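You operate a simulated robot arm through the tools that you are given. There is no shell and no other tool. Be economical: measure what you need, move in short steps, check, and stop when the job is done.

You are at the controls of a simulated robot arm. One attempt, no reset.

TASK
Fold both end flaps of the nested ream and put it on the outgoing mat.
Fine: blue and orange plates down till the flaps hold, then back, before the ream is lifted; the other reams stay.

The check looks at the end state, three seconds after you hand in, the way a careful person would. Anything else that was tipped, shoved, dropped, spilled or broken makes it a failure. Flat cloth is picked up by pressing the open fingertips on it (5 to 10 N) and closing them slowly along it; thin cloth reads only 2 to 8 mm in the jaws.

THE ROBOT
A 6-joint arm with a two-finger parallel gripper, fixed in place. Base frame: the origin is at the foot of the arm, x ahead of it, y to its left, z up; the work surface is at about z = 0.8. Units: m, degrees, N and s.
With the tool pointing down near the work surface it reaches from about 0.24 to 0.64 m from the base axis. Its first joint turns from -66.0 to 66.0 degrees. Payload 2.7 kg.
The tool frame sits at the grasp point between the pads (the TCP): z along the fingers, y along the line on which they close. The tips reach 0.023 m beyond it. The gripper opens to 0.094 m. The fingers are 0.038 m wide and 0.01 m thick; the gripper's body (0.054 by 0.096 m) begins 0.039 m behind the TCP.
Orientation is that of the tool frame in the base frame, as a unit quaternion [x, y, z, w]. With the fingers straight down and closing along the base's y, the tool's x points along the base's -x, its y along +y and its z along -z.

THE INTERFACE
- The arm moves only by the tool nudge_tool. Its argument "series" is a list of rows, each an object of numbers (a shift or turn left out is 0, a gripper value left out holds the last): "x", "y", "z": the shift along the tool's x, y, z in units of 30 mm (1.0 is 30 mm); "rx", "ry", "rz": the turn, a rotation vector about the tool's x, y, z in units of 5 degrees (1.0 is 5 degrees); "gripper": the finger opening in m, from 0 to 0.094. In form: [{"x": .., "y": .., "z": .., "rx": .., "ry": .., "rz": .., "gripper": ..}, ...]. A call has 1 to 10 rows; each row shifts and turns the commanded pose from where the row before left it, along the tool's axes as they then stand. A call with a number of a shift or a turn outside -1 to 1 is refused whole. Rows are played at 5 a second. More than 0.05 m and 8.6 degrees between two rows, or a gripper value outside its range, and nothing of the call is played. A pose out of reach is approached as far as the arm can. The call stops where the force on the tool passes 40 N (or 10 N more than at its start, if that is more) or the arm is blocked; 0.2 s more then pass. Each finger travels about 0.045 m/s and halts on what it meets, pressing with about 33 N; the grip force reading is that of the motor and also rises with nothing between the fingers. The clock runs only during rows and for 0.2 s after the last one: add rows that do not move to give the fingers time. It gives the time, the measured TCP pose, the force on the tool (base axes), the opening and the grip force at its end, in the units of the frame above (readings bear some noise).
- Cameras (640 x 400 px; columns grow to the right, rows downward): "scene" is fixed at [0.0755, -0.4277, 1.412]; the picture's right is [0.79, -0.61, 0.00], its down [-0.31, -0.40, -0.86] and it looks along [0.53, 0.68, -0.50] (base axes); focal length 334 px, centre (320, 200). "wrist" rides on the gripper at [0.086, 0.016, -0.075] in the tool frame; the picture's right is [-0.18, 0.98, 0.00], its down [-0.58, -0.11, -0.81] and it looks along [-0.79, -0.15, 0.59] (tool axes); focal length 243 px, centre (320, 200). There is no depth. A picture from a camera that has moved, and an enlarged one, comes with that camera's place and axes in the base frame and with its lens.
- camera(camera): a new picture of that camera. No time passes.
- close_up(camera, box): a new picture of the part [left, top, right, bottom] of that camera's present view, enlarged. No time passes.
- hand_in(): hands the job in; it is judged then, once.

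Go step by step. Nothing tells you positions but the pictures and the camera data: compare them with the known pose of the tool, close in by small moves and look again before you grip or let go. The budget is 120 turns and 68 pictures, counting those below and the enlarged ones. Unless the task says otherwise, let go and move clear before handing in, and close with one line.

The tools are called as name(argument=value, ...) on one line, values as JSON. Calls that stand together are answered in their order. nudge_tool: Moves the arm, as the interface text tells. Its arguments: {"type":"object","properties":{"series":{"type":"array","items":{"type":"object","properties":{"x":{"type":"number"},"y":{"type":"number"},"z":{"type":"number"},"rx":{"type":"number"},"ry":{"type":"number"},"rz":{"type":"number"},"gripper":{"type":"number"}}}}},"required":["series"]} The other tools are called the same way: camera (camera) takes a picture; close_up (camera, box) takes an enlarged picture of a part of a camera's view; hand_in () hands the job in.

At the start:

```text
t: 0.0
ee_pos: [0.3142, 0.1844, 1.1315]
orientation: [-0.001, 1.0, 0.001, 0.001]
force: [-1.0, -1.4, 0.2]
opening: 0.0941
finger_force: 0.0
```

scene: 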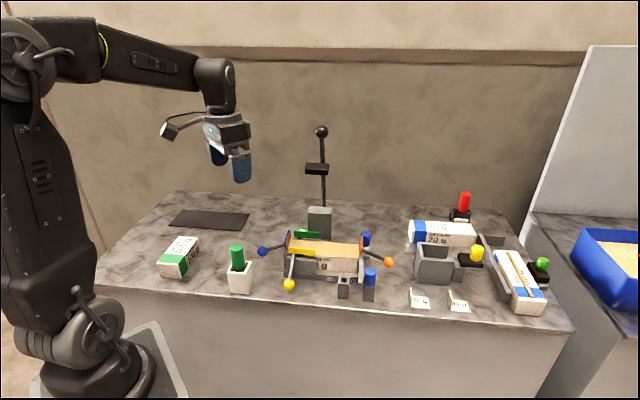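
wrist: 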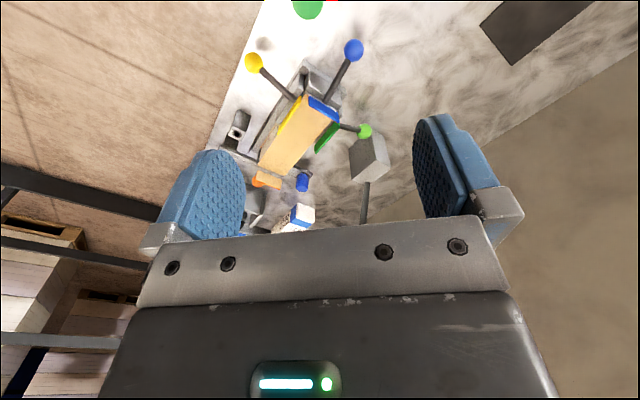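

I see a bench with a ream in a nest surrounded by coloured-ball levers, other reams, and a dark mat at the back left. I'll look closer before moving.

close_up(camera="scene", box=[220, 180, 420, 305])

close_up(camera="scene", box=[380, 180, 580, 320])

close_up(camera="wrist", box=[200, 0, 440, 240])

```text
3.20 times, centred on (320, 242) of scene
camera zoom: at [0.0755, -0.4277, 1.412], right [0.79, -0.61, 0.0], down [-0.31, -0.4, -0.86], along [0.53, 0.68, -0.5], focal length 1068 px, centre (320, 64)
```

zoom: 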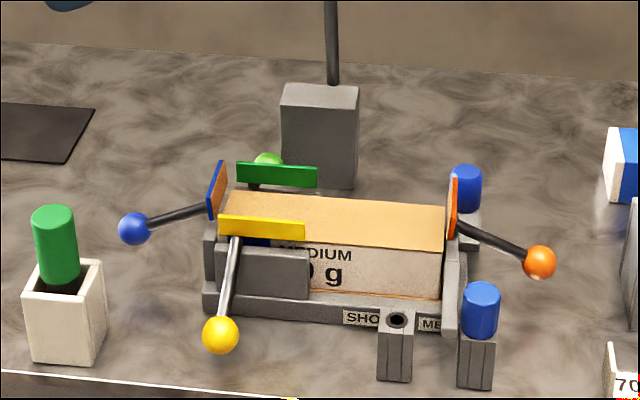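

```text
2.86 times, centred on (480, 250) of scene
camera zoom: at [0.0755, -0.4277, 1.412], right [0.79, -0.61, 0.0], down [-0.31, -0.4, -0.86], along [0.53, 0.68, -0.5], focal length 953 px, centre (-137, 57)
```

zoom: 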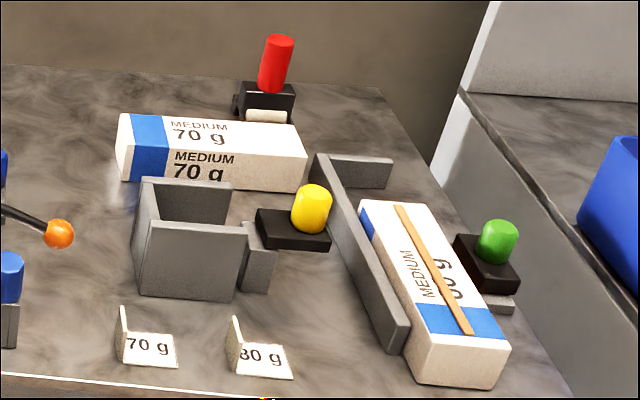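

```text
1.67 times, centred on (320, 120) of wrist
camera zoom: at [0.2276, 0.2011, 1.2063], right [0.18, 0.98, 0.0], down [0.58, -0.11, 0.81], along [0.79, -0.15, -0.59], focal length 404 px, centre (320, 333)
```

zoom: 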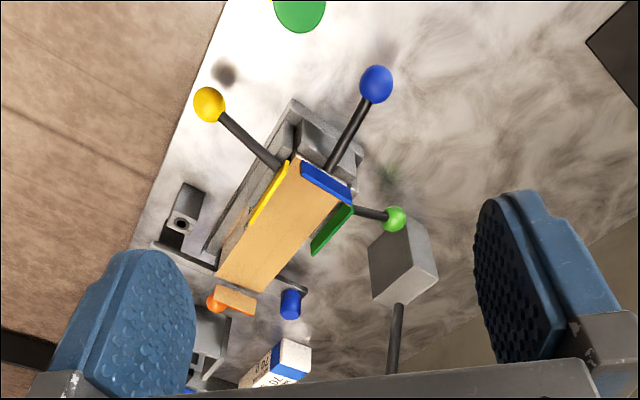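

close_up(camera="scene", box=[250, 220, 330, 270])

close_up(camera="scene", box=[325, 225, 405, 275])

close_up(camera="wrist", box=[240, 30, 400, 220])

```text
8.00 times, centred on (290, 245) of scene
camera zoom: at [0.0755, -0.4277, 1.412], right [0.79, -0.61, 0.0], down [-0.31, -0.4, -0.86], along [0.53, 0.68, -0.5], focal length 2670 px, centre (560, -160)
```

zoom: 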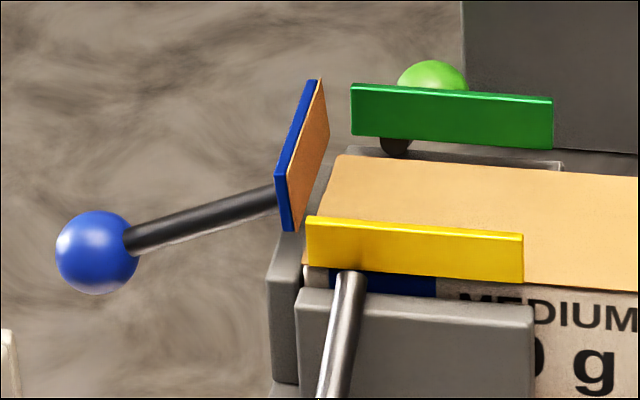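

```text
8.00 times, centred on (365, 250) of scene
camera zoom: at [0.0755, -0.4277, 1.412], right [0.79, -0.61, 0.0], down [-0.31, -0.4, -0.86], along [0.53, 0.68, -0.5], focal length 2670 px, centre (-40, -200)
```

zoom: 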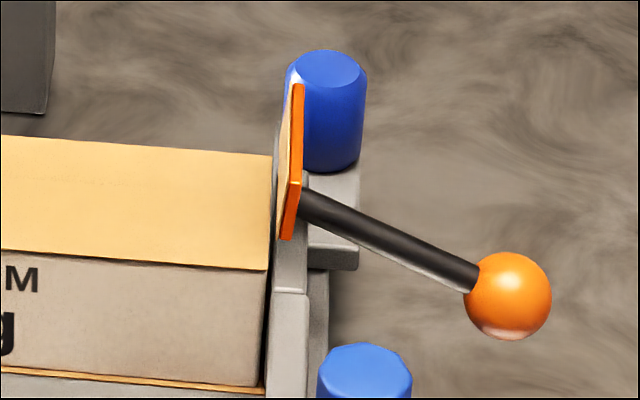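

```text
2.11 times, centred on (320, 125) of wrist
camera zoom: at [0.2276, 0.2011, 1.2063], right [0.18, 0.98, 0.0], down [0.58, -0.11, 0.81], along [0.79, -0.15, -0.59], focal length 511 px, centre (320, 358)
```

zoom: 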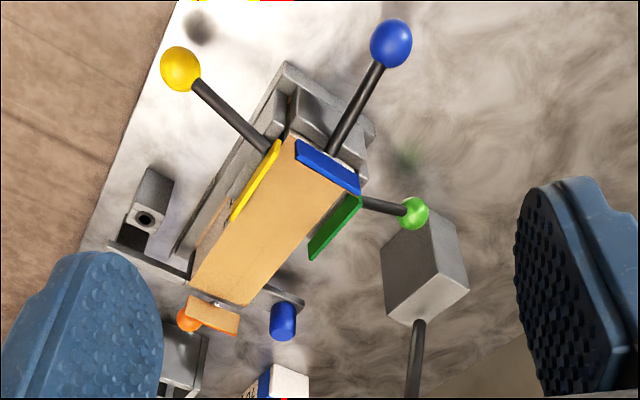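

The end plates carry the flaps standing up, with the levers pointing outward; the hinges are at the ream's top edges, so each knob must be swung up and inward. By triangulation, the blue knob is at about (0.384, 0.220, 0.84), orange at (0.616, -0.019, 0.85) and ream centre near (0.50, 0.10). I'll yaw 45° first so the fingers close along the hinge lines.

nudge_tool(series=[{"rz": 1, "gripper": 0.06}, {"rz": 1}, {"rz": 1}, {"rz": 1}, {"rz": 1}, {"rz": 1}, {"rz": 1}, {"rz": 1}, {"rz": 1}])

nudge_tool(series=[{"x": -0.4, "y": 0.83, "z": 0.8}, {"x": -0.4, "y": 0.83, "z": 0.8}, {"y": 0.82, "z": 0.8}, {"z": 0.8}, {"z": 0.8}, {"z": 0.8}, {}])

camera(camera="wrist")

camera(camera="scene")

```text
t: 2.0
ee_pos: [0.3154, 0.1842, 1.1319]
orientation: [0.383, 0.924, 0.001, 0.0]
force: [0.1, -0.8, 0.2]
opening: 0.0599
finger_force: 0.0
```

```text
t: 3.6
ee_pos: [0.3837, 0.2201, 0.9878]
orientation: [0.381, 0.925, 0.0, 0.001]
force: [0.7, -0.4, 0.1]
opening: 0.0601
finger_force: 0.1
```

```text
59 pictures are left
camera wrist: at [0.334, 0.2932, 1.0628], right [0.83, 0.56, 0.0], down [0.33, -0.49, 0.81], along [0.46, -0.66, -0.59], focal length 243 px, centre (320, 200)
```

wrist: 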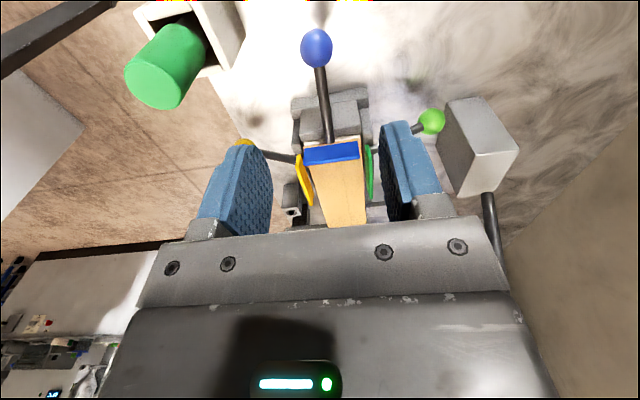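

```text
58 pictures are left
```

scene: 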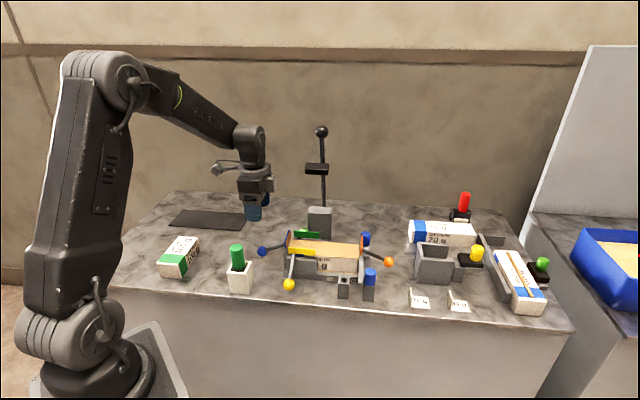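

The blue knob sits almost directly under the tool, at about (0.382, 0.222). I descend with the fingers straddling it and check before closing.

nudge_tool(series=[{"x": 0.08, "z": 0.8}, {"z": 0.8}, {"z": 0.8}, {"z": 0.8}, {"z": 0.8}, {"z": 0.7}, {}])

close_up(camera="scene", box=[220, 180, 340, 300])

camera(camera="wrist")

```text
t: 5.2
ee_pos: [0.3836, 0.2229, 0.8455]
orientation: [0.383, 0.924, 0.001, 0.001]
force: [-0.2, 0.1, -0.9]
opening: 0.0599
finger_force: 0.1
```

```text
3.33 times, centred on (280, 240) of scene
camera zoom: at [0.0755, -0.4277, 1.412], right [0.79, -0.61, 0.0], down [-0.31, -0.4, -0.86], along [0.53, 0.68, -0.5], focal length 1112 px, centre (453, 67)
```

zoom: 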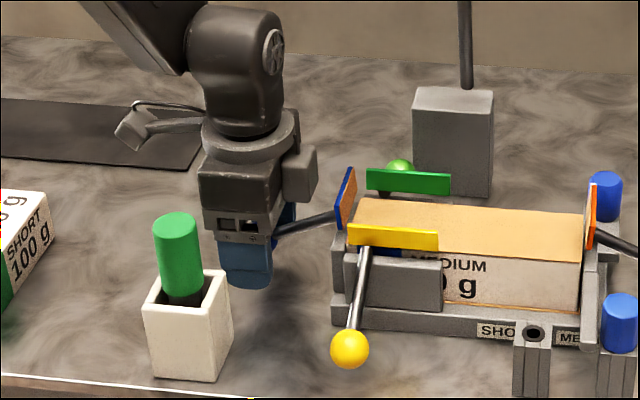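

```text
56 pictures are left
camera wrist: at [0.3325, 0.2951, 0.9217], right [0.83, 0.56, 0.0], down [0.33, -0.49, 0.81], along [0.46, -0.66, -0.59], focal length 243 px, centre (320, 200)
```

wrist: 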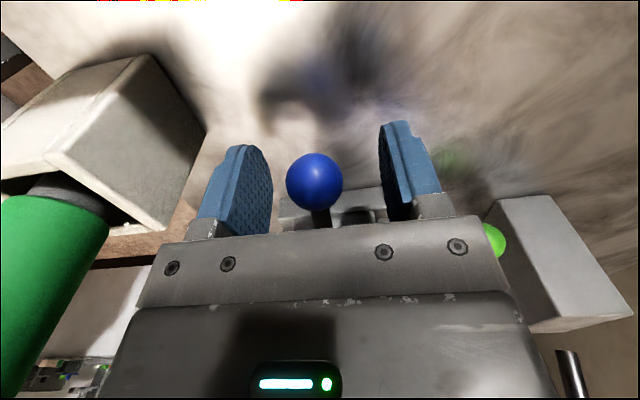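

The ball is between the pads at the TCP height. I close on it.

nudge_tool(series=[{"gripper": 0.015}, {}, {}, {}, {}])

```text
t: 6.4
ee_pos: [0.3795, 0.2189, 0.845]
orientation: [0.383, 0.924, -0.001, -0.002]
force: [-15.6, -17.8, 4.4]
opening: 0.0269
finger_force: 45.0
```

The ball is gripped, sitting about 4 mm off-centre (I'll relieve that). I start swinging the lever up along its arc and watch the forces.

nudge_tool(series=[{"y": -0.15}, {"x": 0.07, "z": -0.26}, {"x": 0.08, "z": -0.26}, {"x": 0.04, "z": -0.47}, {}])

```text
t: 7.6
ee_pos: [0.3763, 0.2248, 0.8772]
orientation: [0.383, 0.924, 0.002, 0.001]
force: [5.0, 11.8, -13.0]
opening: 0.0274
finger_force: 45.1
```

nudge_tool(series=[{"x": -0.04, "y": 0.07, "z": -0.47}, {"x": -0.12, "z": -0.46}, {"x": -0.2, "z": -0.43}, {}])

close_up(camera="scene", box=[220, 180, 340, 300])

```text
t: 8.6
ee_pos: [0.3855, 0.216, 0.9178]
orientation: [0.384, 0.924, -0.001, -0.001]
force: [-5.7, -0.3, -3.6]
opening: 0.0268
finger_force: 44.8
```

```text
3.33 times, centred on (280, 240) of scene
camera zoom: at [0.0754, -0.4277, 1.4121], right [0.79, -0.61, 0.0], down [-0.31, -0.4, -0.86], along [0.53, 0.68, -0.5], focal length 1112 px, centre (453, 67)
```

zoom: 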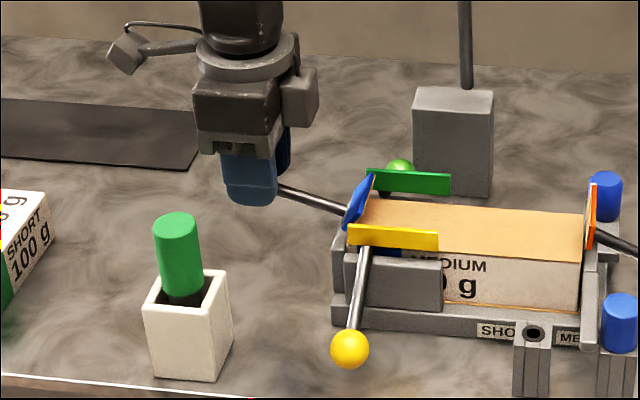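

The plate is folding in smoothly with little force. I continue the arc.

nudge_tool(series=[{"x": -0.27, "z": -0.39}, {"x": -0.34, "z": -0.34}, {"x": -0.39, "z": -0.27}, {}])

close_up(camera="scene", box=[220, 180, 340, 300])

```text
t: 9.6
ee_pos: [0.4078, 0.1965, 0.9481]
orientation: [0.383, 0.924, 0.003, 0.003]
force: [-1.0, -0.9, 0.6]
opening: 0.015
finger_force: 0.1
```

```text
3.33 times, centred on (280, 240) of scene
camera zoom: at [0.0755, -0.4277, 1.412], right [0.79, -0.61, 0.0], down [-0.31, -0.4, -0.86], along [0.53, 0.68, -0.5], focal length 1112 px, centre (453, 67)
```

zoom: 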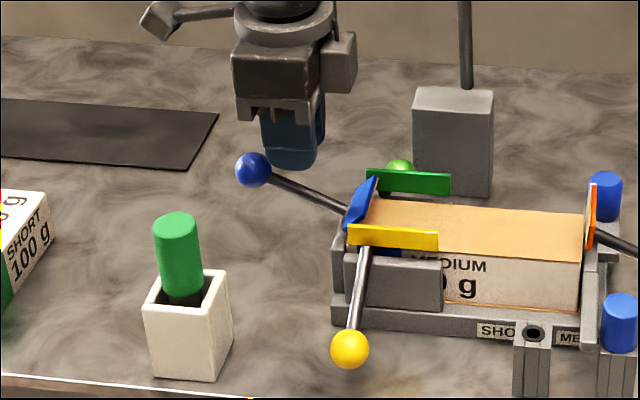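

The ball slipped out, but the friction hinge held the plate part-way down. I re-grip the ball at about u-offset +33 mm, z≈0.913.

nudge_tool(series=[{"z": -0.7, "gripper": 0.06}, {"x": 0.55, "y": -0.1}, {"x": 0.55}, {"z": 0.9}, {"z": 0.95}, {}])

camera(camera="wrist")

close_up(camera="scene", box=[220, 180, 340, 300])

```text
t: 11.0
ee_pos: [0.3815, 0.2174, 0.9139]
orientation: [0.382, 0.924, 0.0, 0.0]
force: [-0.1, 0.3, 1.1]
opening: 0.0599
finger_force: 0.1
```

```text
53 pictures are left
camera wrist: at [0.3305, 0.29, 0.9874], right [0.83, 0.56, 0.0], down [0.33, -0.49, 0.81], along [0.46, -0.66, -0.59], focal length 243 px, centre (320, 200)
```

wrist: 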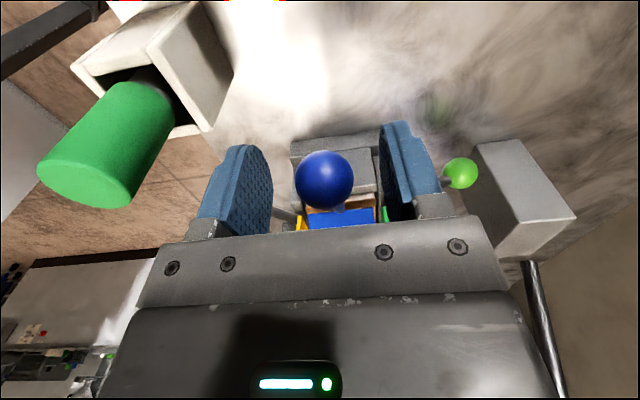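

```text
3.33 times, centred on (280, 240) of scene
camera zoom: at [0.0755, -0.4277, 1.412], right [0.79, -0.61, 0.0], down [-0.31, -0.4, -0.86], along [0.53, 0.68, -0.5], focal length 1112 px, centre (453, 67)
```

zoom: 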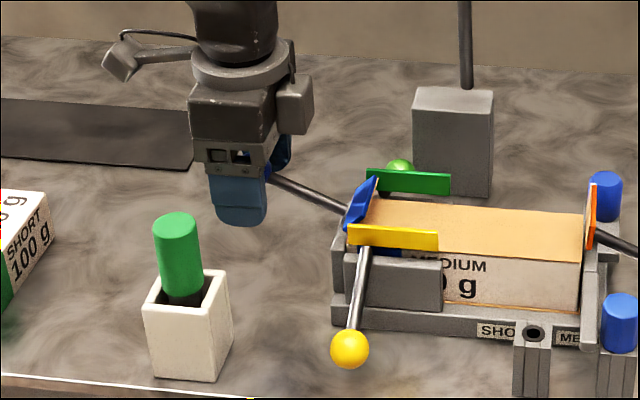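

nudge_tool(series=[{"x": 0.1, "gripper": 0.015}, {}, {}, {}, {}])

nudge_tool(series=[{"x": -0.1, "z": -0.17}, {"x": -0.1, "z": -0.17}, {}])

```text
t: 12.2
ee_pos: [0.3803, 0.22, 0.9128]
orientation: [0.383, 0.924, 0.004, 0.002]
force: [17.4, 15.7, -2.9]
opening: 0.0269
finger_force: 45.1
```

```text
t: 13.0
ee_pos: [0.3823, 0.2177, 0.9237]
orientation: [0.382, 0.924, 0.004, 0.002]
force: [13.2, 30.7, -10.9]
opening: 0.0271
finger_force: 44.9
```

nudge_tool(series=[{"y": 0.17}, {"x": -0.1, "z": -0.15}, {}])

nudge_tool(series=[{"x": -0.12, "z": -0.16}, {"x": -0.12, "z": -0.15}, {}])

```text
t: 13.8
ee_pos: [0.3854, 0.2156, 0.9255]
orientation: [0.384, 0.923, -0.002, -0.003]
force: [-18.3, 6.4, -7.7]
opening: 0.0274
finger_force: 45.2
```

```text
t: 14.6
ee_pos: [0.3919, 0.2096, 0.9353]
orientation: [0.383, 0.924, -0.002, -0.003]
force: [-16.2, -6.2, -14.7]
opening: 0.0272
finger_force: 44.7
```

nudge_tool(series=[{"x": -0.15, "y": -0.08, "z": -0.15}, {"x": -0.16, "z": -0.15}, {}])

close_up(camera="scene", box=[220, 180, 340, 300])

```text
t: 15.4
ee_pos: [0.3979, 0.2022, 0.9456]
orientation: [0.382, 0.924, 0.0, 0.001]
force: [-11.7, 0.3, -12.0]
opening: 0.0272
finger_force: 44.7
```

```text
3.33 times, centred on (280, 240) of scene
camera zoom: at [0.0754, -0.4276, 1.4121], right [0.79, -0.61, 0.0], down [-0.31, -0.4, -0.86], along [0.53, 0.68, -0.5], focal length 1112 px, centre (453, 67)
```

zoom: 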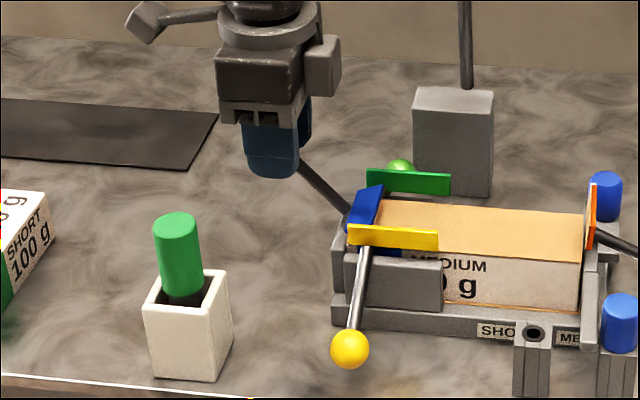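

It's folding well; I continue with small tangential steps.

nudge_tool(series=[{"x": -0.16, "y": -0.03, "z": -0.1}, {"x": -0.17, "z": -0.09}, {"x": -0.17, "z": -0.08}, {}])

close_up(camera="scene", box=[220, 180, 340, 300])

```text
t: 16.4
ee_pos: [0.4077, 0.1934, 0.9531]
orientation: [0.383, 0.924, 0.002, 0.002]
force: [-15.8, 12.4, 6.0]
opening: 0.0269
finger_force: 44.8
```

```text
3.33 times, centred on (280, 240) of scene
camera zoom: at [0.0751, -0.4274, 1.4122], right [0.79, -0.61, 0.0], down [-0.31, -0.4, -0.86], along [0.53, 0.68, -0.5], focal length 1112 px, centre (453, 67)
```

zoom: 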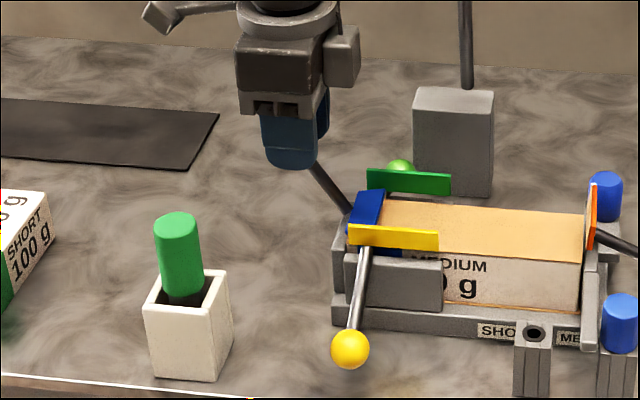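

nudge_tool(series=[{"x": -0.15, "z": -0.05}, {"x": -0.12, "z": -0.03}, {}, {}])

close_up(camera="scene", box=[240, 210, 330, 270])

```text
t: 17.4
ee_pos: [0.4136, 0.1867, 0.9574]
orientation: [0.383, 0.924, 0.002, 0.001]
force: [-10.7, 17.4, 13.5]
opening: 0.0272
finger_force: 45.3
```

```text
6.67 times, centred on (285, 240) of scene
camera zoom: at [0.0751, -0.4273, 1.4122], right [0.79, -0.61, 0.0], down [-0.31, -0.4, -0.86], along [0.53, 0.68, -0.5], focal length 2225 px, centre (553, -67)
```

zoom: 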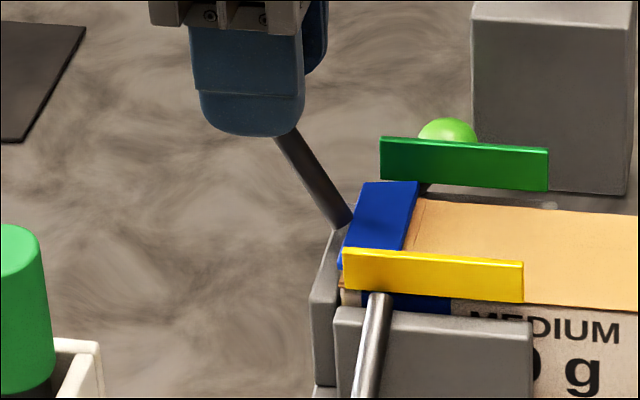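

nudge_tool(series=[{"x": -0.1, "z": -0.06}, {"x": -0.1, "z": -0.03}, {}, {}, {}, {}])

close_up(camera="scene", box=[240, 210, 330, 270])

```text
t: 18.8
ee_pos: [0.4185, 0.1832, 0.9594]
orientation: [0.383, 0.924, 0.002, 0.0]
force: [-0.6, 21.0, 0.3]
opening: 0.027
finger_force: 44.3
```

```text
6.67 times, centred on (285, 240) of scene
camera zoom: at [0.0756, -0.4271, 1.4122], right [0.79, -0.61, 0.0], down [-0.31, -0.4, -0.86], along [0.53, 0.68, -0.5], focal length 2225 px, centre (553, -67)
```

zoom: 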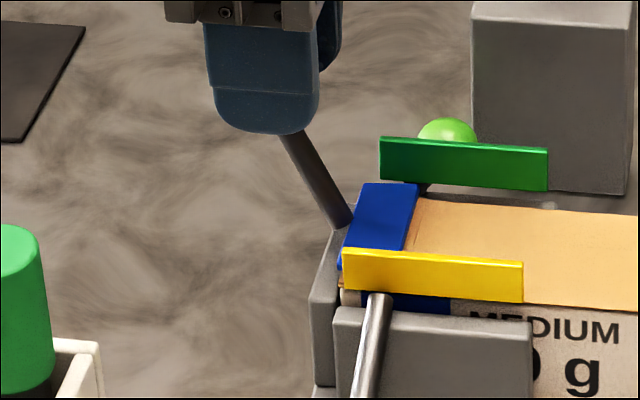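

nudge_tool(series=[{"x": -0.12, "y": 0.08, "z": -0.02}, {"x": -0.1}, {}, {}])

close_up(camera="scene", box=[240, 210, 330, 270])

camera(camera="wrist")

```text
t: 19.8
ee_pos: [0.4234, 0.1796, 0.9602]
orientation: [0.383, 0.924, 0.0, 0.0]
force: [-23.9, 2.9, 21.8]
opening: 0.0276
finger_force: 44.7
```

```text
6.67 times, centred on (285, 240) of scene
camera zoom: at [0.0746, -0.4278, 1.4121], right [0.79, -0.61, 0.0], down [-0.31, -0.4, -0.86], along [0.53, 0.68, -0.5], focal length 2225 px, centre (553, -67)
```

zoom: 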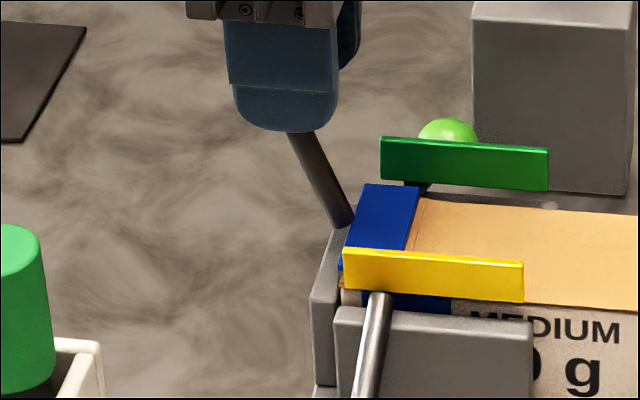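

```text
46 pictures are left
camera wrist: at [0.3732, 0.2507, 1.0351], right [0.83, 0.56, 0.0], down [0.33, -0.49, 0.81], along [0.45, -0.67, -0.59], focal length 243 px, centre (320, 200)
```

wrist: 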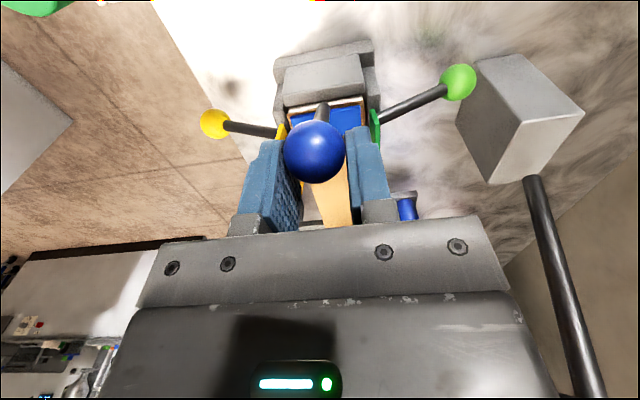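

The plate is nearly flat, but the ball is creeping out of the pads. I'll let go and instead push the ball inward from the outside with closed fingers, which is now nearly tangential.

nudge_tool(series=[{"gripper": 0.06}, {}, {"z": -0.9}, {"z": -0.8}, {"x": 0.9, "y": -0.1}, {"x": 0.95, "gripper": 0.0}, {}, {}, {"z": 0.95}, {"z": 0.95}])

camera(camera="wrist")

close_up(camera="scene", box=[240, 210, 330, 270])

```text
t: 22.0
ee_pos: [0.3833, 0.2149, 0.9537]
orientation: [0.383, 0.924, 0.001, 0.001]
force: [0.4, -0.5, -1.3]
opening: 0.0003
finger_force: 33.2
```

```text
45 pictures are left
camera wrist: at [0.3324, 0.288, 1.028], right [0.83, 0.56, 0.0], down [0.33, -0.49, 0.81], along [0.46, -0.66, -0.59], focal length 243 px, centre (320, 200)
```

wrist: 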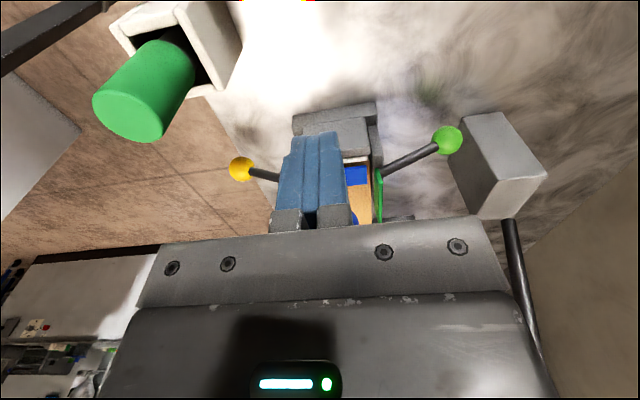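

```text
6.67 times, centred on (285, 240) of scene
camera zoom: at [0.0755, -0.4277, 1.412], right [0.79, -0.61, 0.0], down [-0.31, -0.4, -0.86], along [0.53, 0.68, -0.5], focal length 2225 px, centre (553, -67)
```

zoom: 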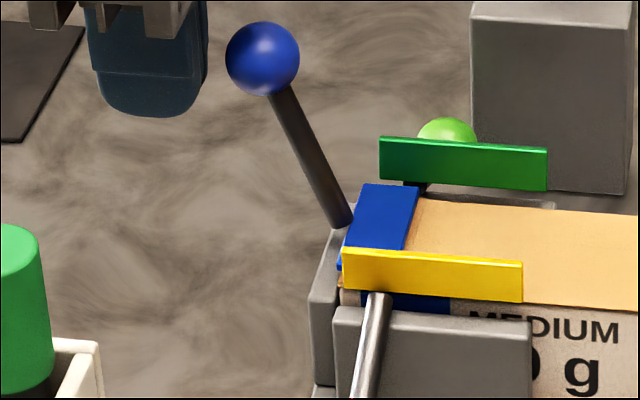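

The ball stands free at about u −0.164, z 0.957 with the closed fingers just outside it. I push inward gently until resistance shows the plate is seated.

nudge_tool(series=[{"x": -0.3}, {"x": -0.2}, {"x": -0.15}, {"x": -0.15}, {}])

close_up(camera="scene", box=[240, 210, 330, 270])

```text
t: 22.7
ee_pos: [0.3893, 0.2087, 0.953]
orientation: [0.382, 0.924, 0.002, -0.005]
force: [-10.0, 8.6, 1.9]
opening: 0.0
finger_force: 32.8
stopped in row 3: the force on the tool passed its limit (the readings are from after the stop); the commanded pose is now the measured one
```

```text
6.67 times, centred on (285, 240) of scene
camera zoom: at [0.0752, -0.4275, 1.4121], right [0.79, -0.61, 0.0], down [-0.31, -0.4, -0.86], along [0.53, 0.68, -0.5], focal length 2225 px, centre (553, -67)
```

zoom: 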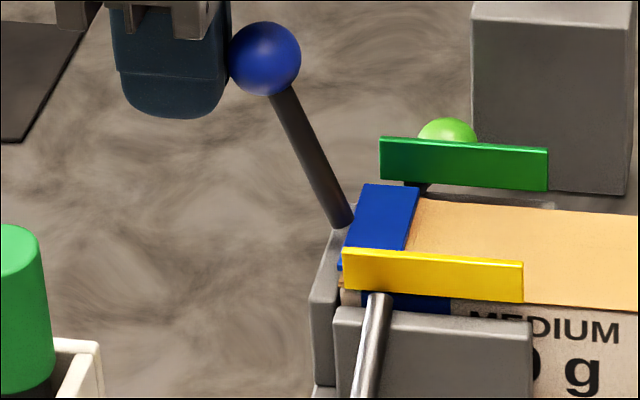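

nudge_tool(series=[{"x": -0.06}, {"x": -0.06}, {"x": -0.06}, {}, {}, {}])

close_up(camera="scene", box=[240, 210, 330, 270])

```text
t: 23.4
ee_pos: [0.3884, 0.209, 0.9522]
orientation: [0.38, 0.925, 0.002, -0.008]
force: [-9.5, 9.2, 1.0]
opening: 0.0
finger_force: 33.2
stopped in row 3: the force on the tool passed its limit (the readings are from after the stop); the commanded pose is now the measured one
```

```text
6.67 times, centred on (285, 240) of scene
camera zoom: at [0.0753, -0.4275, 1.4121], right [0.79, -0.61, 0.0], down [-0.31, -0.4, -0.86], along [0.53, 0.68, -0.5], focal length 2225 px, centre (553, -67)
```

zoom: 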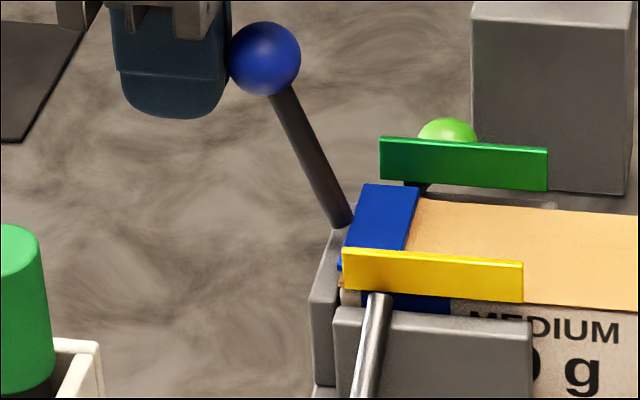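

The plate is on its hard stop: 40 N produces no more motion. I hold it there a few seconds, then hop over the ball to push it back from the inside.

nudge_tool(series=[{}, {}, {}, {}, {}, {}, {}, {}, {}, {}])

nudge_tool(series=[{"x": 0.3}, {"z": -1}, {"z": -1}, {"x": -0.9}, {"x": -0.9}, {"x": -0.9}, {"x": -0.3}, {"z": 0.9}, {"z": 0.9}, {}])

close_up(camera="scene", box=[240, 190, 360, 270])

```text
t: 25.6
ee_pos: [0.3908, 0.2098, 0.9531]
orientation: [0.381, 0.925, 0.003, -0.007]
force: [-15.9, 19.1, -0.6]
opening: 0.0
finger_force: 33.0
```

```text
t: 27.8
ee_pos: [0.4472, 0.1509, 0.9587]
orientation: [0.382, 0.924, 0.003, -0.006]
force: [0.2, -0.1, -0.4]
opening: 0.0
finger_force: 33.1
```

```text
5.00 times, centred on (300, 230) of scene
camera zoom: at [0.0755, -0.4277, 1.412], right [0.79, -0.61, 0.0], down [-0.31, -0.4, -0.86], along [0.53, 0.68, -0.5], focal length 1668 px, centre (420, 50)
```

zoom: 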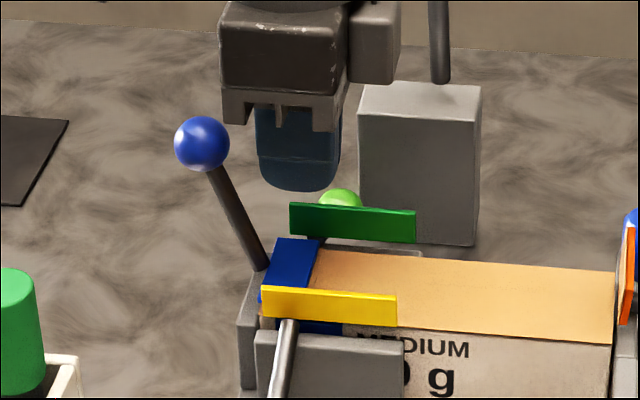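

nudge_tool(series=[{"x": 0.3}, {"x": 0.3}, {"x": 0.3}, {"x": 0.3, "z": 0.1}, {"x": 0.3, "z": 0.1}, {"x": 0.3, "z": 0.1}, {}])

close_up(camera="scene", box=[240, 190, 360, 270])

```text
t: 29.4
ee_pos: [0.4084, 0.1902, 0.9512]
orientation: [0.381, 0.924, 0.002, -0.007]
force: [-0.7, 0.3, -0.7]
opening: 0.0
finger_force: 33.6
```

```text
5.00 times, centred on (300, 230) of scene
camera zoom: at [0.0755, -0.4277, 1.412], right [0.79, -0.61, 0.0], down [-0.31, -0.4, -0.86], along [0.53, 0.68, -0.5], focal length 1668 px, centre (420, 50)
```

zoom: 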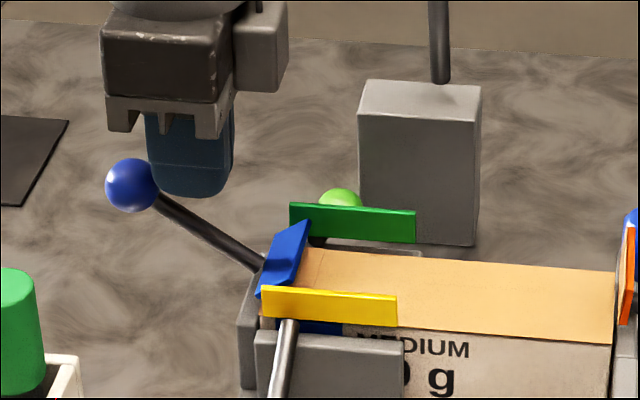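

The flap stays folded while the plate comes back up. Now I press the ball down from above to return the plate fully.

nudge_tool(series=[{"z": -1}, {"z": -0.3}, {"x": 0.7}, {"x": 0.7}, {"z": 0.6}, {"z": 0.5}, {"z": 0.5}, {"z": 0.5}, {"z": 0.5}])

close_up(camera="scene", box=[240, 190, 360, 270])

```text
t: 31.4
ee_pos: [0.379, 0.2182, 0.9101]
orientation: [0.381, 0.925, 0.002, -0.006]
force: [-0.2, 1.1, 0.3]
opening: 0.0
finger_force: 33.0
```

```text
5.00 times, centred on (300, 230) of scene
camera zoom: at [0.0755, -0.4277, 1.412], right [0.79, -0.61, 0.0], down [-0.31, -0.4, -0.86], along [0.53, 0.68, -0.5], focal length 1668 px, centre (420, 50)
```

zoom: 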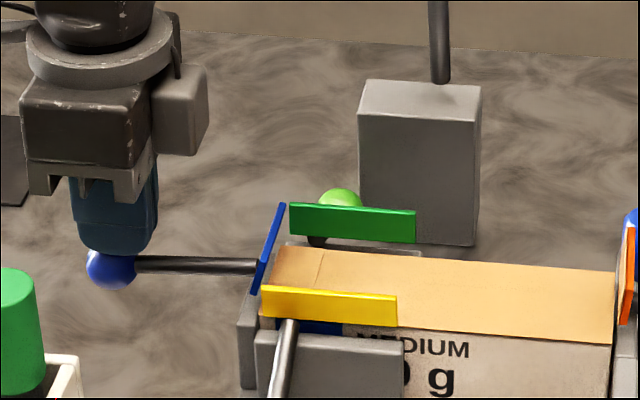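

nudge_tool(series=[{"z": 0.35}, {"z": 0.3}, {"z": 0.2}, {"z": 0.1}, {"z": 0.05}, {}])

close_up(camera="scene", box=[240, 190, 360, 270])

```text
t: 32.8
ee_pos: [0.3795, 0.22, 0.8817]
orientation: [0.381, 0.924, 0.002, -0.006]
force: [-1.1, -1.6, 5.1]
opening: 0.0
finger_force: 32.8
```

```text
5.00 times, centred on (300, 230) of scene
camera zoom: at [0.0754, -0.4278, 1.412], right [0.79, -0.61, 0.0], down [-0.31, -0.4, -0.86], along [0.53, 0.68, -0.5], focal length 1668 px, centre (420, 50)
```

zoom: 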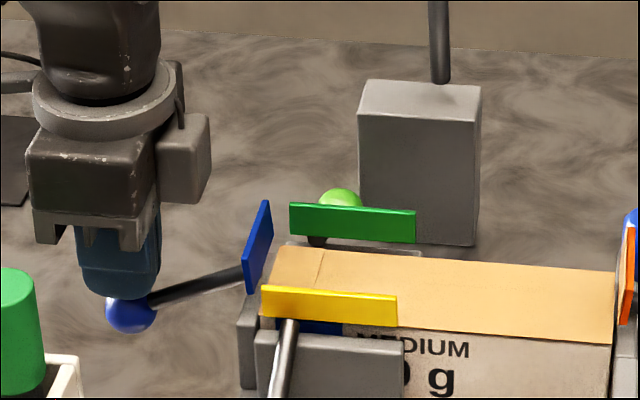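

Blue is folded and its plate is back at its starting pose. Next I travel at height to above the orange knob with open fingers.

nudge_tool(series=[{"z": -1}, {"z": -1}, {"z": -1}, {"z": -1}, {"x": -1, "gripper": 0.06}, {"x": -1}, {"x": -1}, {"x": -1}, {"x": -1}, {"x": -1}])

nudge_tool(series=[{"x": -1}, {"x": -1}, {"x": -1}, {"x": -1}, {"x": -1}, {}, {}])

camera(camera="wrist")

camera(camera="scene")

```text
t: 35.0
ee_pos: [0.5084, 0.0911, 0.9985]
orientation: [0.381, 0.924, 0.002, -0.007]
force: [-0.7, 0.1, 0.3]
opening: 0.0602
finger_force: 0.1
```

```text
t: 36.5
ee_pos: [0.6151, -0.0155, 0.9972]
orientation: [0.381, 0.925, 0.002, -0.007]
force: [-0.1, 0.8, 0.4]
opening: 0.0598
finger_force: 0.1
```

```text
37 pictures are left
camera wrist: at [0.5649, 0.0569, 1.0727], right [0.82, 0.57, 0.0], down [0.34, -0.49, 0.8], along [0.45, -0.66, -0.6], focal length 243 px, centre (320, 200)
```

wrist: 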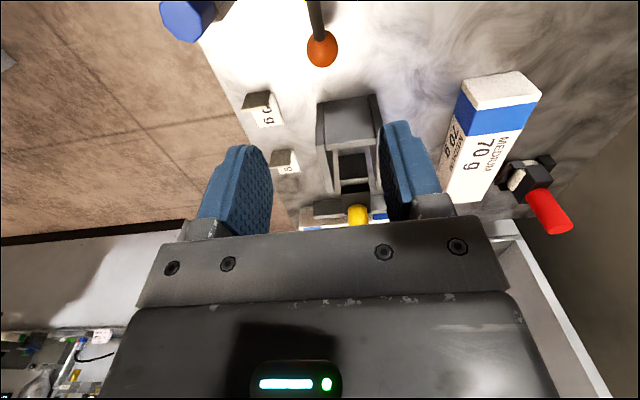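

```text
36 pictures are left
```

scene: 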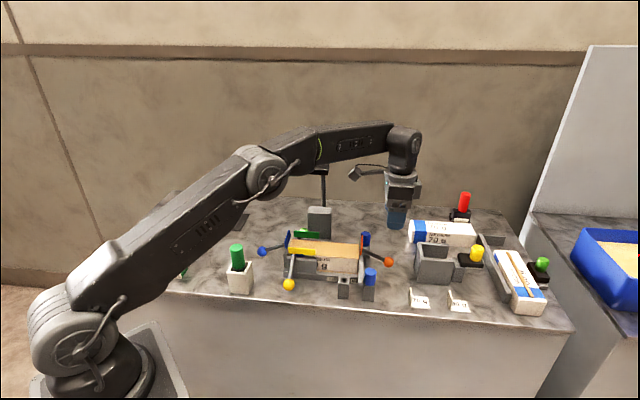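

The orange knob is right beneath at about (0.615, −0.015). I shift 2 mm and descend around it, staying high enough that the camera clears the orange plate.

nudge_tool(series=[{"y": -0.07, "z": 0.8}, {"z": 0.8}, {"z": 0.8}, {"z": 0.8}, {"z": 0.8}, {"z": 0.75}, {}])

camera(camera="wrist")

close_up(camera="scene", box=[310, 160, 460, 285])

```text
t: 38.1
ee_pos: [0.6091, -0.0151, 0.8539]
orientation: [0.381, 0.924, 0.002, -0.008]
force: [-0.2, -0.5, 0.7]
opening: 0.0601
finger_force: 0.1
```

```text
35 pictures are left
camera wrist: at [0.5606, 0.0574, 0.9306], right [0.82, 0.57, 0.0], down [0.34, -0.49, 0.8], along [0.45, -0.66, -0.6], focal length 243 px, centre (320, 200)
```

wrist: 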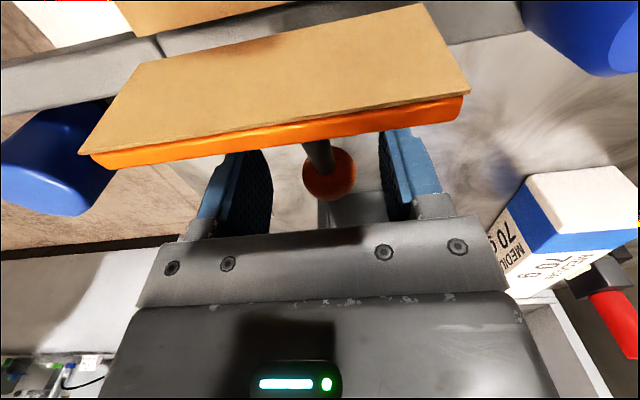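

```text
3.20 times, centred on (385, 222) of scene
camera zoom: at [0.0755, -0.4277, 1.412], right [0.79, -0.61, 0.0], down [-0.31, -0.4, -0.86], along [0.53, 0.68, -0.5], focal length 1068 px, centre (112, 128)
```

zoom: 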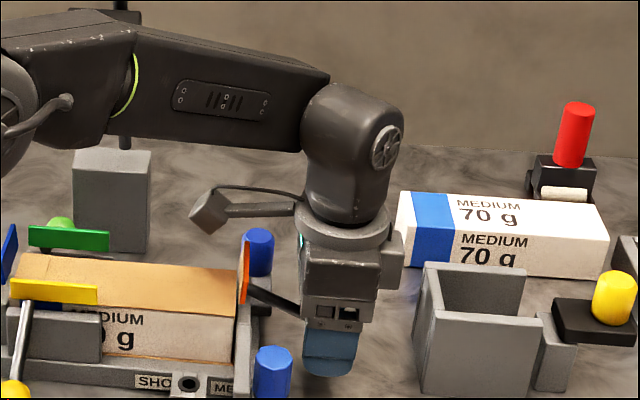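

nudge_tool(series=[{"x": -0.1, "y": 0.08, "z": 0.1}, {"gripper": 0.015}, {}, {}, {}, {}])

```text
t: 39.5
ee_pos: [0.614, -0.0128, 0.8524]
orientation: [0.38, 0.925, 0.003, -0.006]
force: [10.4, 9.5, -3.1]
opening: 0.0274
finger_force: 45.2
```

nudge_tool(series=[{"y": 0.08}, {"x": -0.07, "z": -0.26}, {"x": -0.07, "z": -0.26}, {"x": -0.02, "z": -0.24}, {"x": -0.02, "z": -0.24}, {}])

nudge_tool(series=[{"x": 0.02, "z": -0.24}, {"x": 0.02, "z": -0.24}, {}])

```text
t: 41.0
ee_pos: [0.6202, -0.0188, 0.8801]
orientation: [0.381, 0.924, 0.001, -0.008]
force: [-6.6, -9.2, -15.5]
opening: 0.0266
finger_force: 45.1
```

```text
t: 41.8
ee_pos: [0.6194, -0.0176, 0.897]
orientation: [0.382, 0.924, 0.001, -0.007]
force: [-18.6, -18.0, 1.9]
opening: 0.0269
finger_force: 44.8
```

nudge_tool(series=[{"y": -0.13}, {"x": 0.05, "z": -0.12}, {"x": 0.05, "z": -0.22}, {}])

close_up(camera="scene", box=[310, 160, 460, 285])

```text
t: 42.8
ee_pos: [0.6164, -0.0152, 0.9063]
orientation: [0.38, 0.925, 0.003, -0.005]
force: [16.1, 2.2, -13.5]
opening: 0.027
finger_force: 44.5
```

```text
3.20 times, centred on (385, 222) of scene
camera zoom: at [0.0762, -0.4276, 1.412], right [0.79, -0.61, 0.0], down [-0.31, -0.4, -0.86], along [0.53, 0.68, -0.5], focal length 1068 px, centre (112, 128)
```

zoom: 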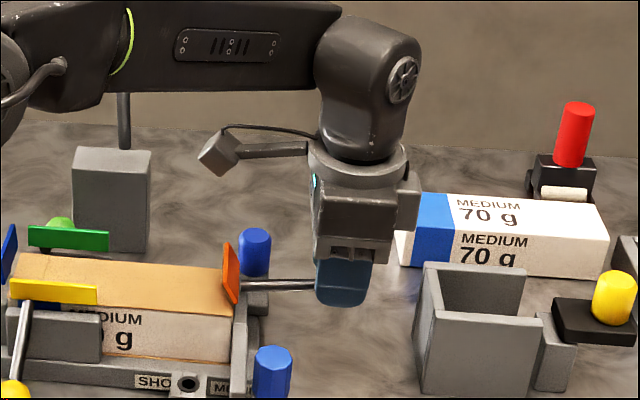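

nudge_tool(series=[{"x": 0.09, "y": 0.05, "z": -0.21}, {"x": 0.11, "z": -0.2}, {}])

nudge_tool(series=[{"x": 0.13, "z": -0.19}, {"x": 0.14, "z": -0.18}, {}])

```text
t: 43.5
ee_pos: [0.6124, -0.0123, 0.922]
orientation: [0.381, 0.924, 0.003, -0.005]
force: [10.0, -0.1, 5.7]
opening: 0.0268
finger_force: 42.5
```

```text
t: 44.4
ee_pos: [0.6082, -0.0076, 0.9299]
orientation: [0.381, 0.925, 0.003, -0.002]
force: [24.5, -8.4, -2.5]
opening: 0.027
finger_force: 45.1
```

nudge_tool(series=[{"x": 0.13, "y": 0.04, "z": -0.17}, {"x": 0.14, "z": -0.15}, {}])

close_up(camera="scene", box=[310, 160, 460, 285])

```text
t: 45.1
ee_pos: [0.6031, -0.0007, 0.9391]
orientation: [0.38, 0.925, 0.001, -0.006]
force: [16.2, -15.5, -2.7]
opening: 0.0268
finger_force: 44.8
```

```text
3.20 times, centred on (385, 222) of scene
camera zoom: at [0.076, -0.4281, 1.4119], right [0.79, -0.61, 0.0], down [-0.31, -0.4, -0.86], along [0.53, 0.68, -0.5], focal length 1068 px, centre (112, 128)
```

zoom: 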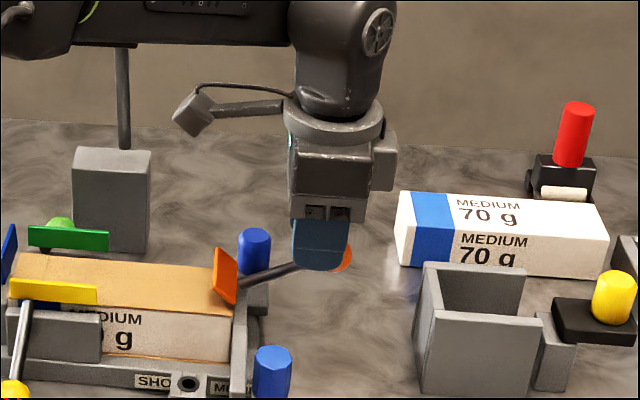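

The ball has crept to the pad edge again, since the ball twists in the grip as the lever turns. I'll re-grip it centred, and this time tilt the tool along with the lever.

nudge_tool(series=[{"gripper": 0.06}, {}, {"x": -0.35, "z": 0.4}, {"x": -0.25, "z": 0.4}, {}])

camera(camera="wrist")

close_up(camera="scene", box=[310, 160, 460, 285])

```text
t: 46.4
ee_pos: [0.6143, -0.012, 0.9152]
orientation: [0.382, 0.924, 0.003, -0.008]
force: [0.2, 0.2, -0.5]
opening: 0.0598
finger_force: 0.1
```

```text
31 pictures are left
camera wrist: at [0.5647, 0.0595, 0.9912], right [0.82, 0.57, 0.0], down [0.34, -0.49, 0.8], along [0.45, -0.66, -0.6], focal length 243 px, centre (320, 200)
```

wrist: 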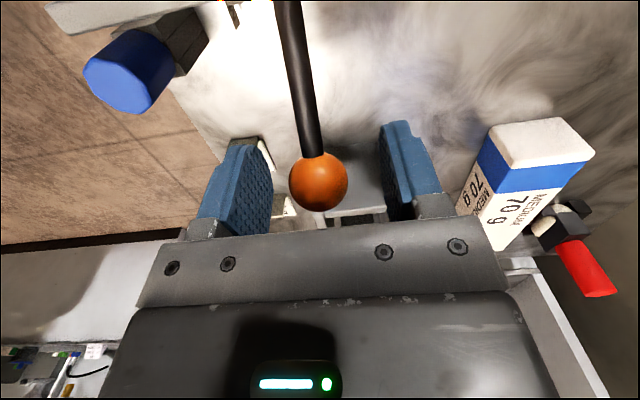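

```text
3.20 times, centred on (385, 222) of scene
camera zoom: at [0.0755, -0.4277, 1.412], right [0.79, -0.61, 0.0], down [-0.31, -0.4, -0.86], along [0.53, 0.68, -0.5], focal length 1068 px, centre (112, 128)
```

zoom: 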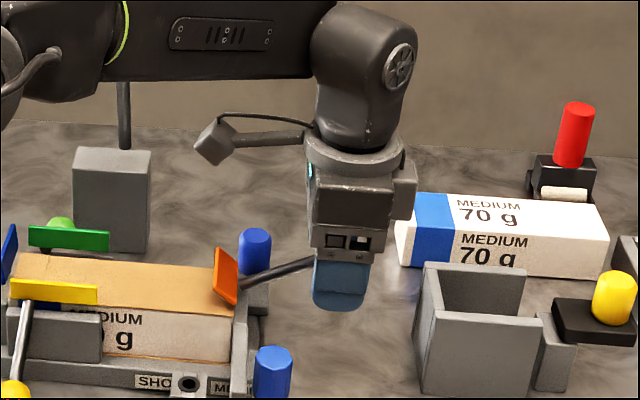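

nudge_tool(series=[{"gripper": 0.015}, {}, {}, {}, {}])

nudge_tool(series=[{"x": 0.116, "z": -0.205, "ry": -1}, {"x": 0.116, "z": -0.205, "ry": -1}, {}])

```text
t: 47.5
ee_pos: [0.6142, -0.0124, 0.9148]
orientation: [0.38, 0.925, 0.002, -0.007]
force: [-4.9, -5.3, -0.1]
opening: 0.0273
finger_force: 45.1
```

```text
t: 48.4
ee_pos: [0.6074, -0.007, 0.9274]
orientation: [0.38, 0.922, -0.032, 0.073]
force: [-7.0, -7.0, -0.1]
opening: 0.0269
finger_force: 44.6
```

Much smaller forces with the tilt following. Continuing.

nudge_tool(series=[{"x": 0.116, "z": -0.205, "ry": -1}, {"x": 0.116, "z": -0.205, "ry": -1}, {"x": 0.116, "z": -0.205, "ry": -1}, {}])

close_up(camera="scene", box=[310, 160, 460, 285])

```text
t: 49.4
ee_pos: [0.5976, 0.0024, 0.9422]
orientation: [0.372, 0.904, -0.08, 0.196]
force: [-5.3, -4.0, 3.3]
opening: 0.0271
finger_force: 45.0
```

```text
3.20 times, centred on (385, 222) of scene
camera zoom: at [0.0753, -0.4278, 1.412], right [0.79, -0.61, 0.0], down [-0.31, -0.4, -0.86], along [0.53, 0.68, -0.5], focal length 1068 px, centre (112, 128)
```

zoom: 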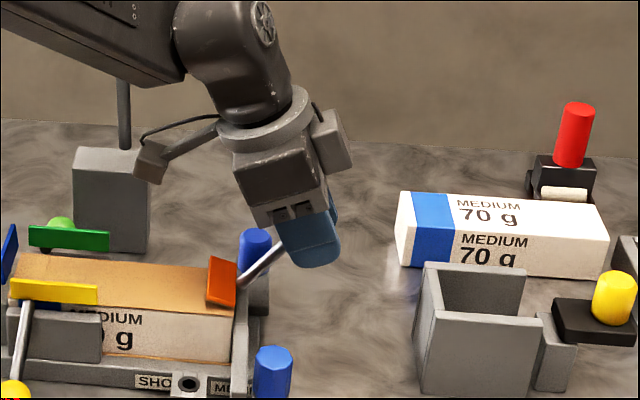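

nudge_tool(series=[{"x": 0.116, "z": -0.205, "ry": -1}, {"x": 0.116, "z": -0.205, "ry": -1}, {"x": 0.116, "z": -0.205, "ry": -1}, {}])

close_up(camera="scene", box=[310, 160, 460, 285])

```text
t: 50.4
ee_pos: [0.5856, 0.0162, 0.9527]
orientation: [0.359, 0.871, -0.129, 0.31]
force: [-3.9, -2.1, 0.6]
opening: 0.0268
finger_force: 44.9
```

```text
3.20 times, centred on (385, 222) of scene
camera zoom: at [0.0754, -0.4278, 1.412], right [0.79, -0.61, 0.0], down [-0.31, -0.4, -0.86], along [0.53, 0.68, -0.5], focal length 1068 px, centre (112, 128)
```

zoom: 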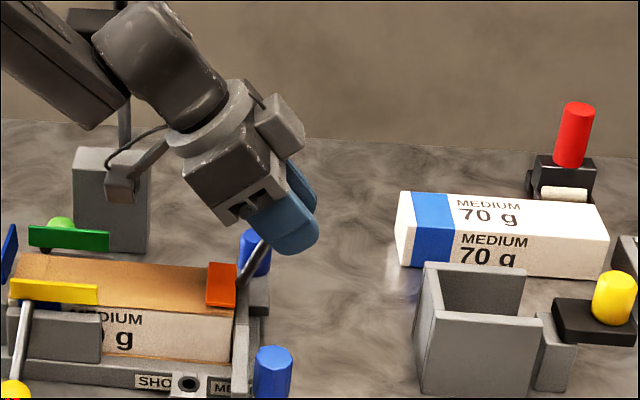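

nudge_tool(series=[{"x": 0.116, "z": -0.205, "ry": -1}, {"x": 0.06, "z": -0.1, "ry": -0.5}, {}, {}])

close_up(camera="scene", box=[310, 160, 460, 285])

```text
t: 51.4
ee_pos: [0.58, 0.0219, 0.9558]
orientation: [0.35, 0.848, -0.151, 0.367]
force: [16.3, -3.9, -7.3]
opening: 0.0269
finger_force: 44.9
stopped in row 4: the force on the tool passed its limit (the readings are from after the stop); the commanded pose is now the measured one
```

```text
3.20 times, centred on (385, 222) of scene
camera zoom: at [0.0762, -0.4278, 1.412], right [0.79, -0.61, 0.0], down [-0.31, -0.4, -0.86], along [0.53, 0.68, -0.5], focal length 1068 px, centre (112, 128)
```

zoom: 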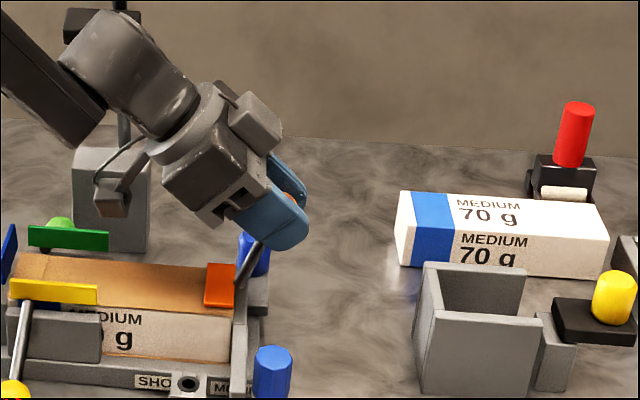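

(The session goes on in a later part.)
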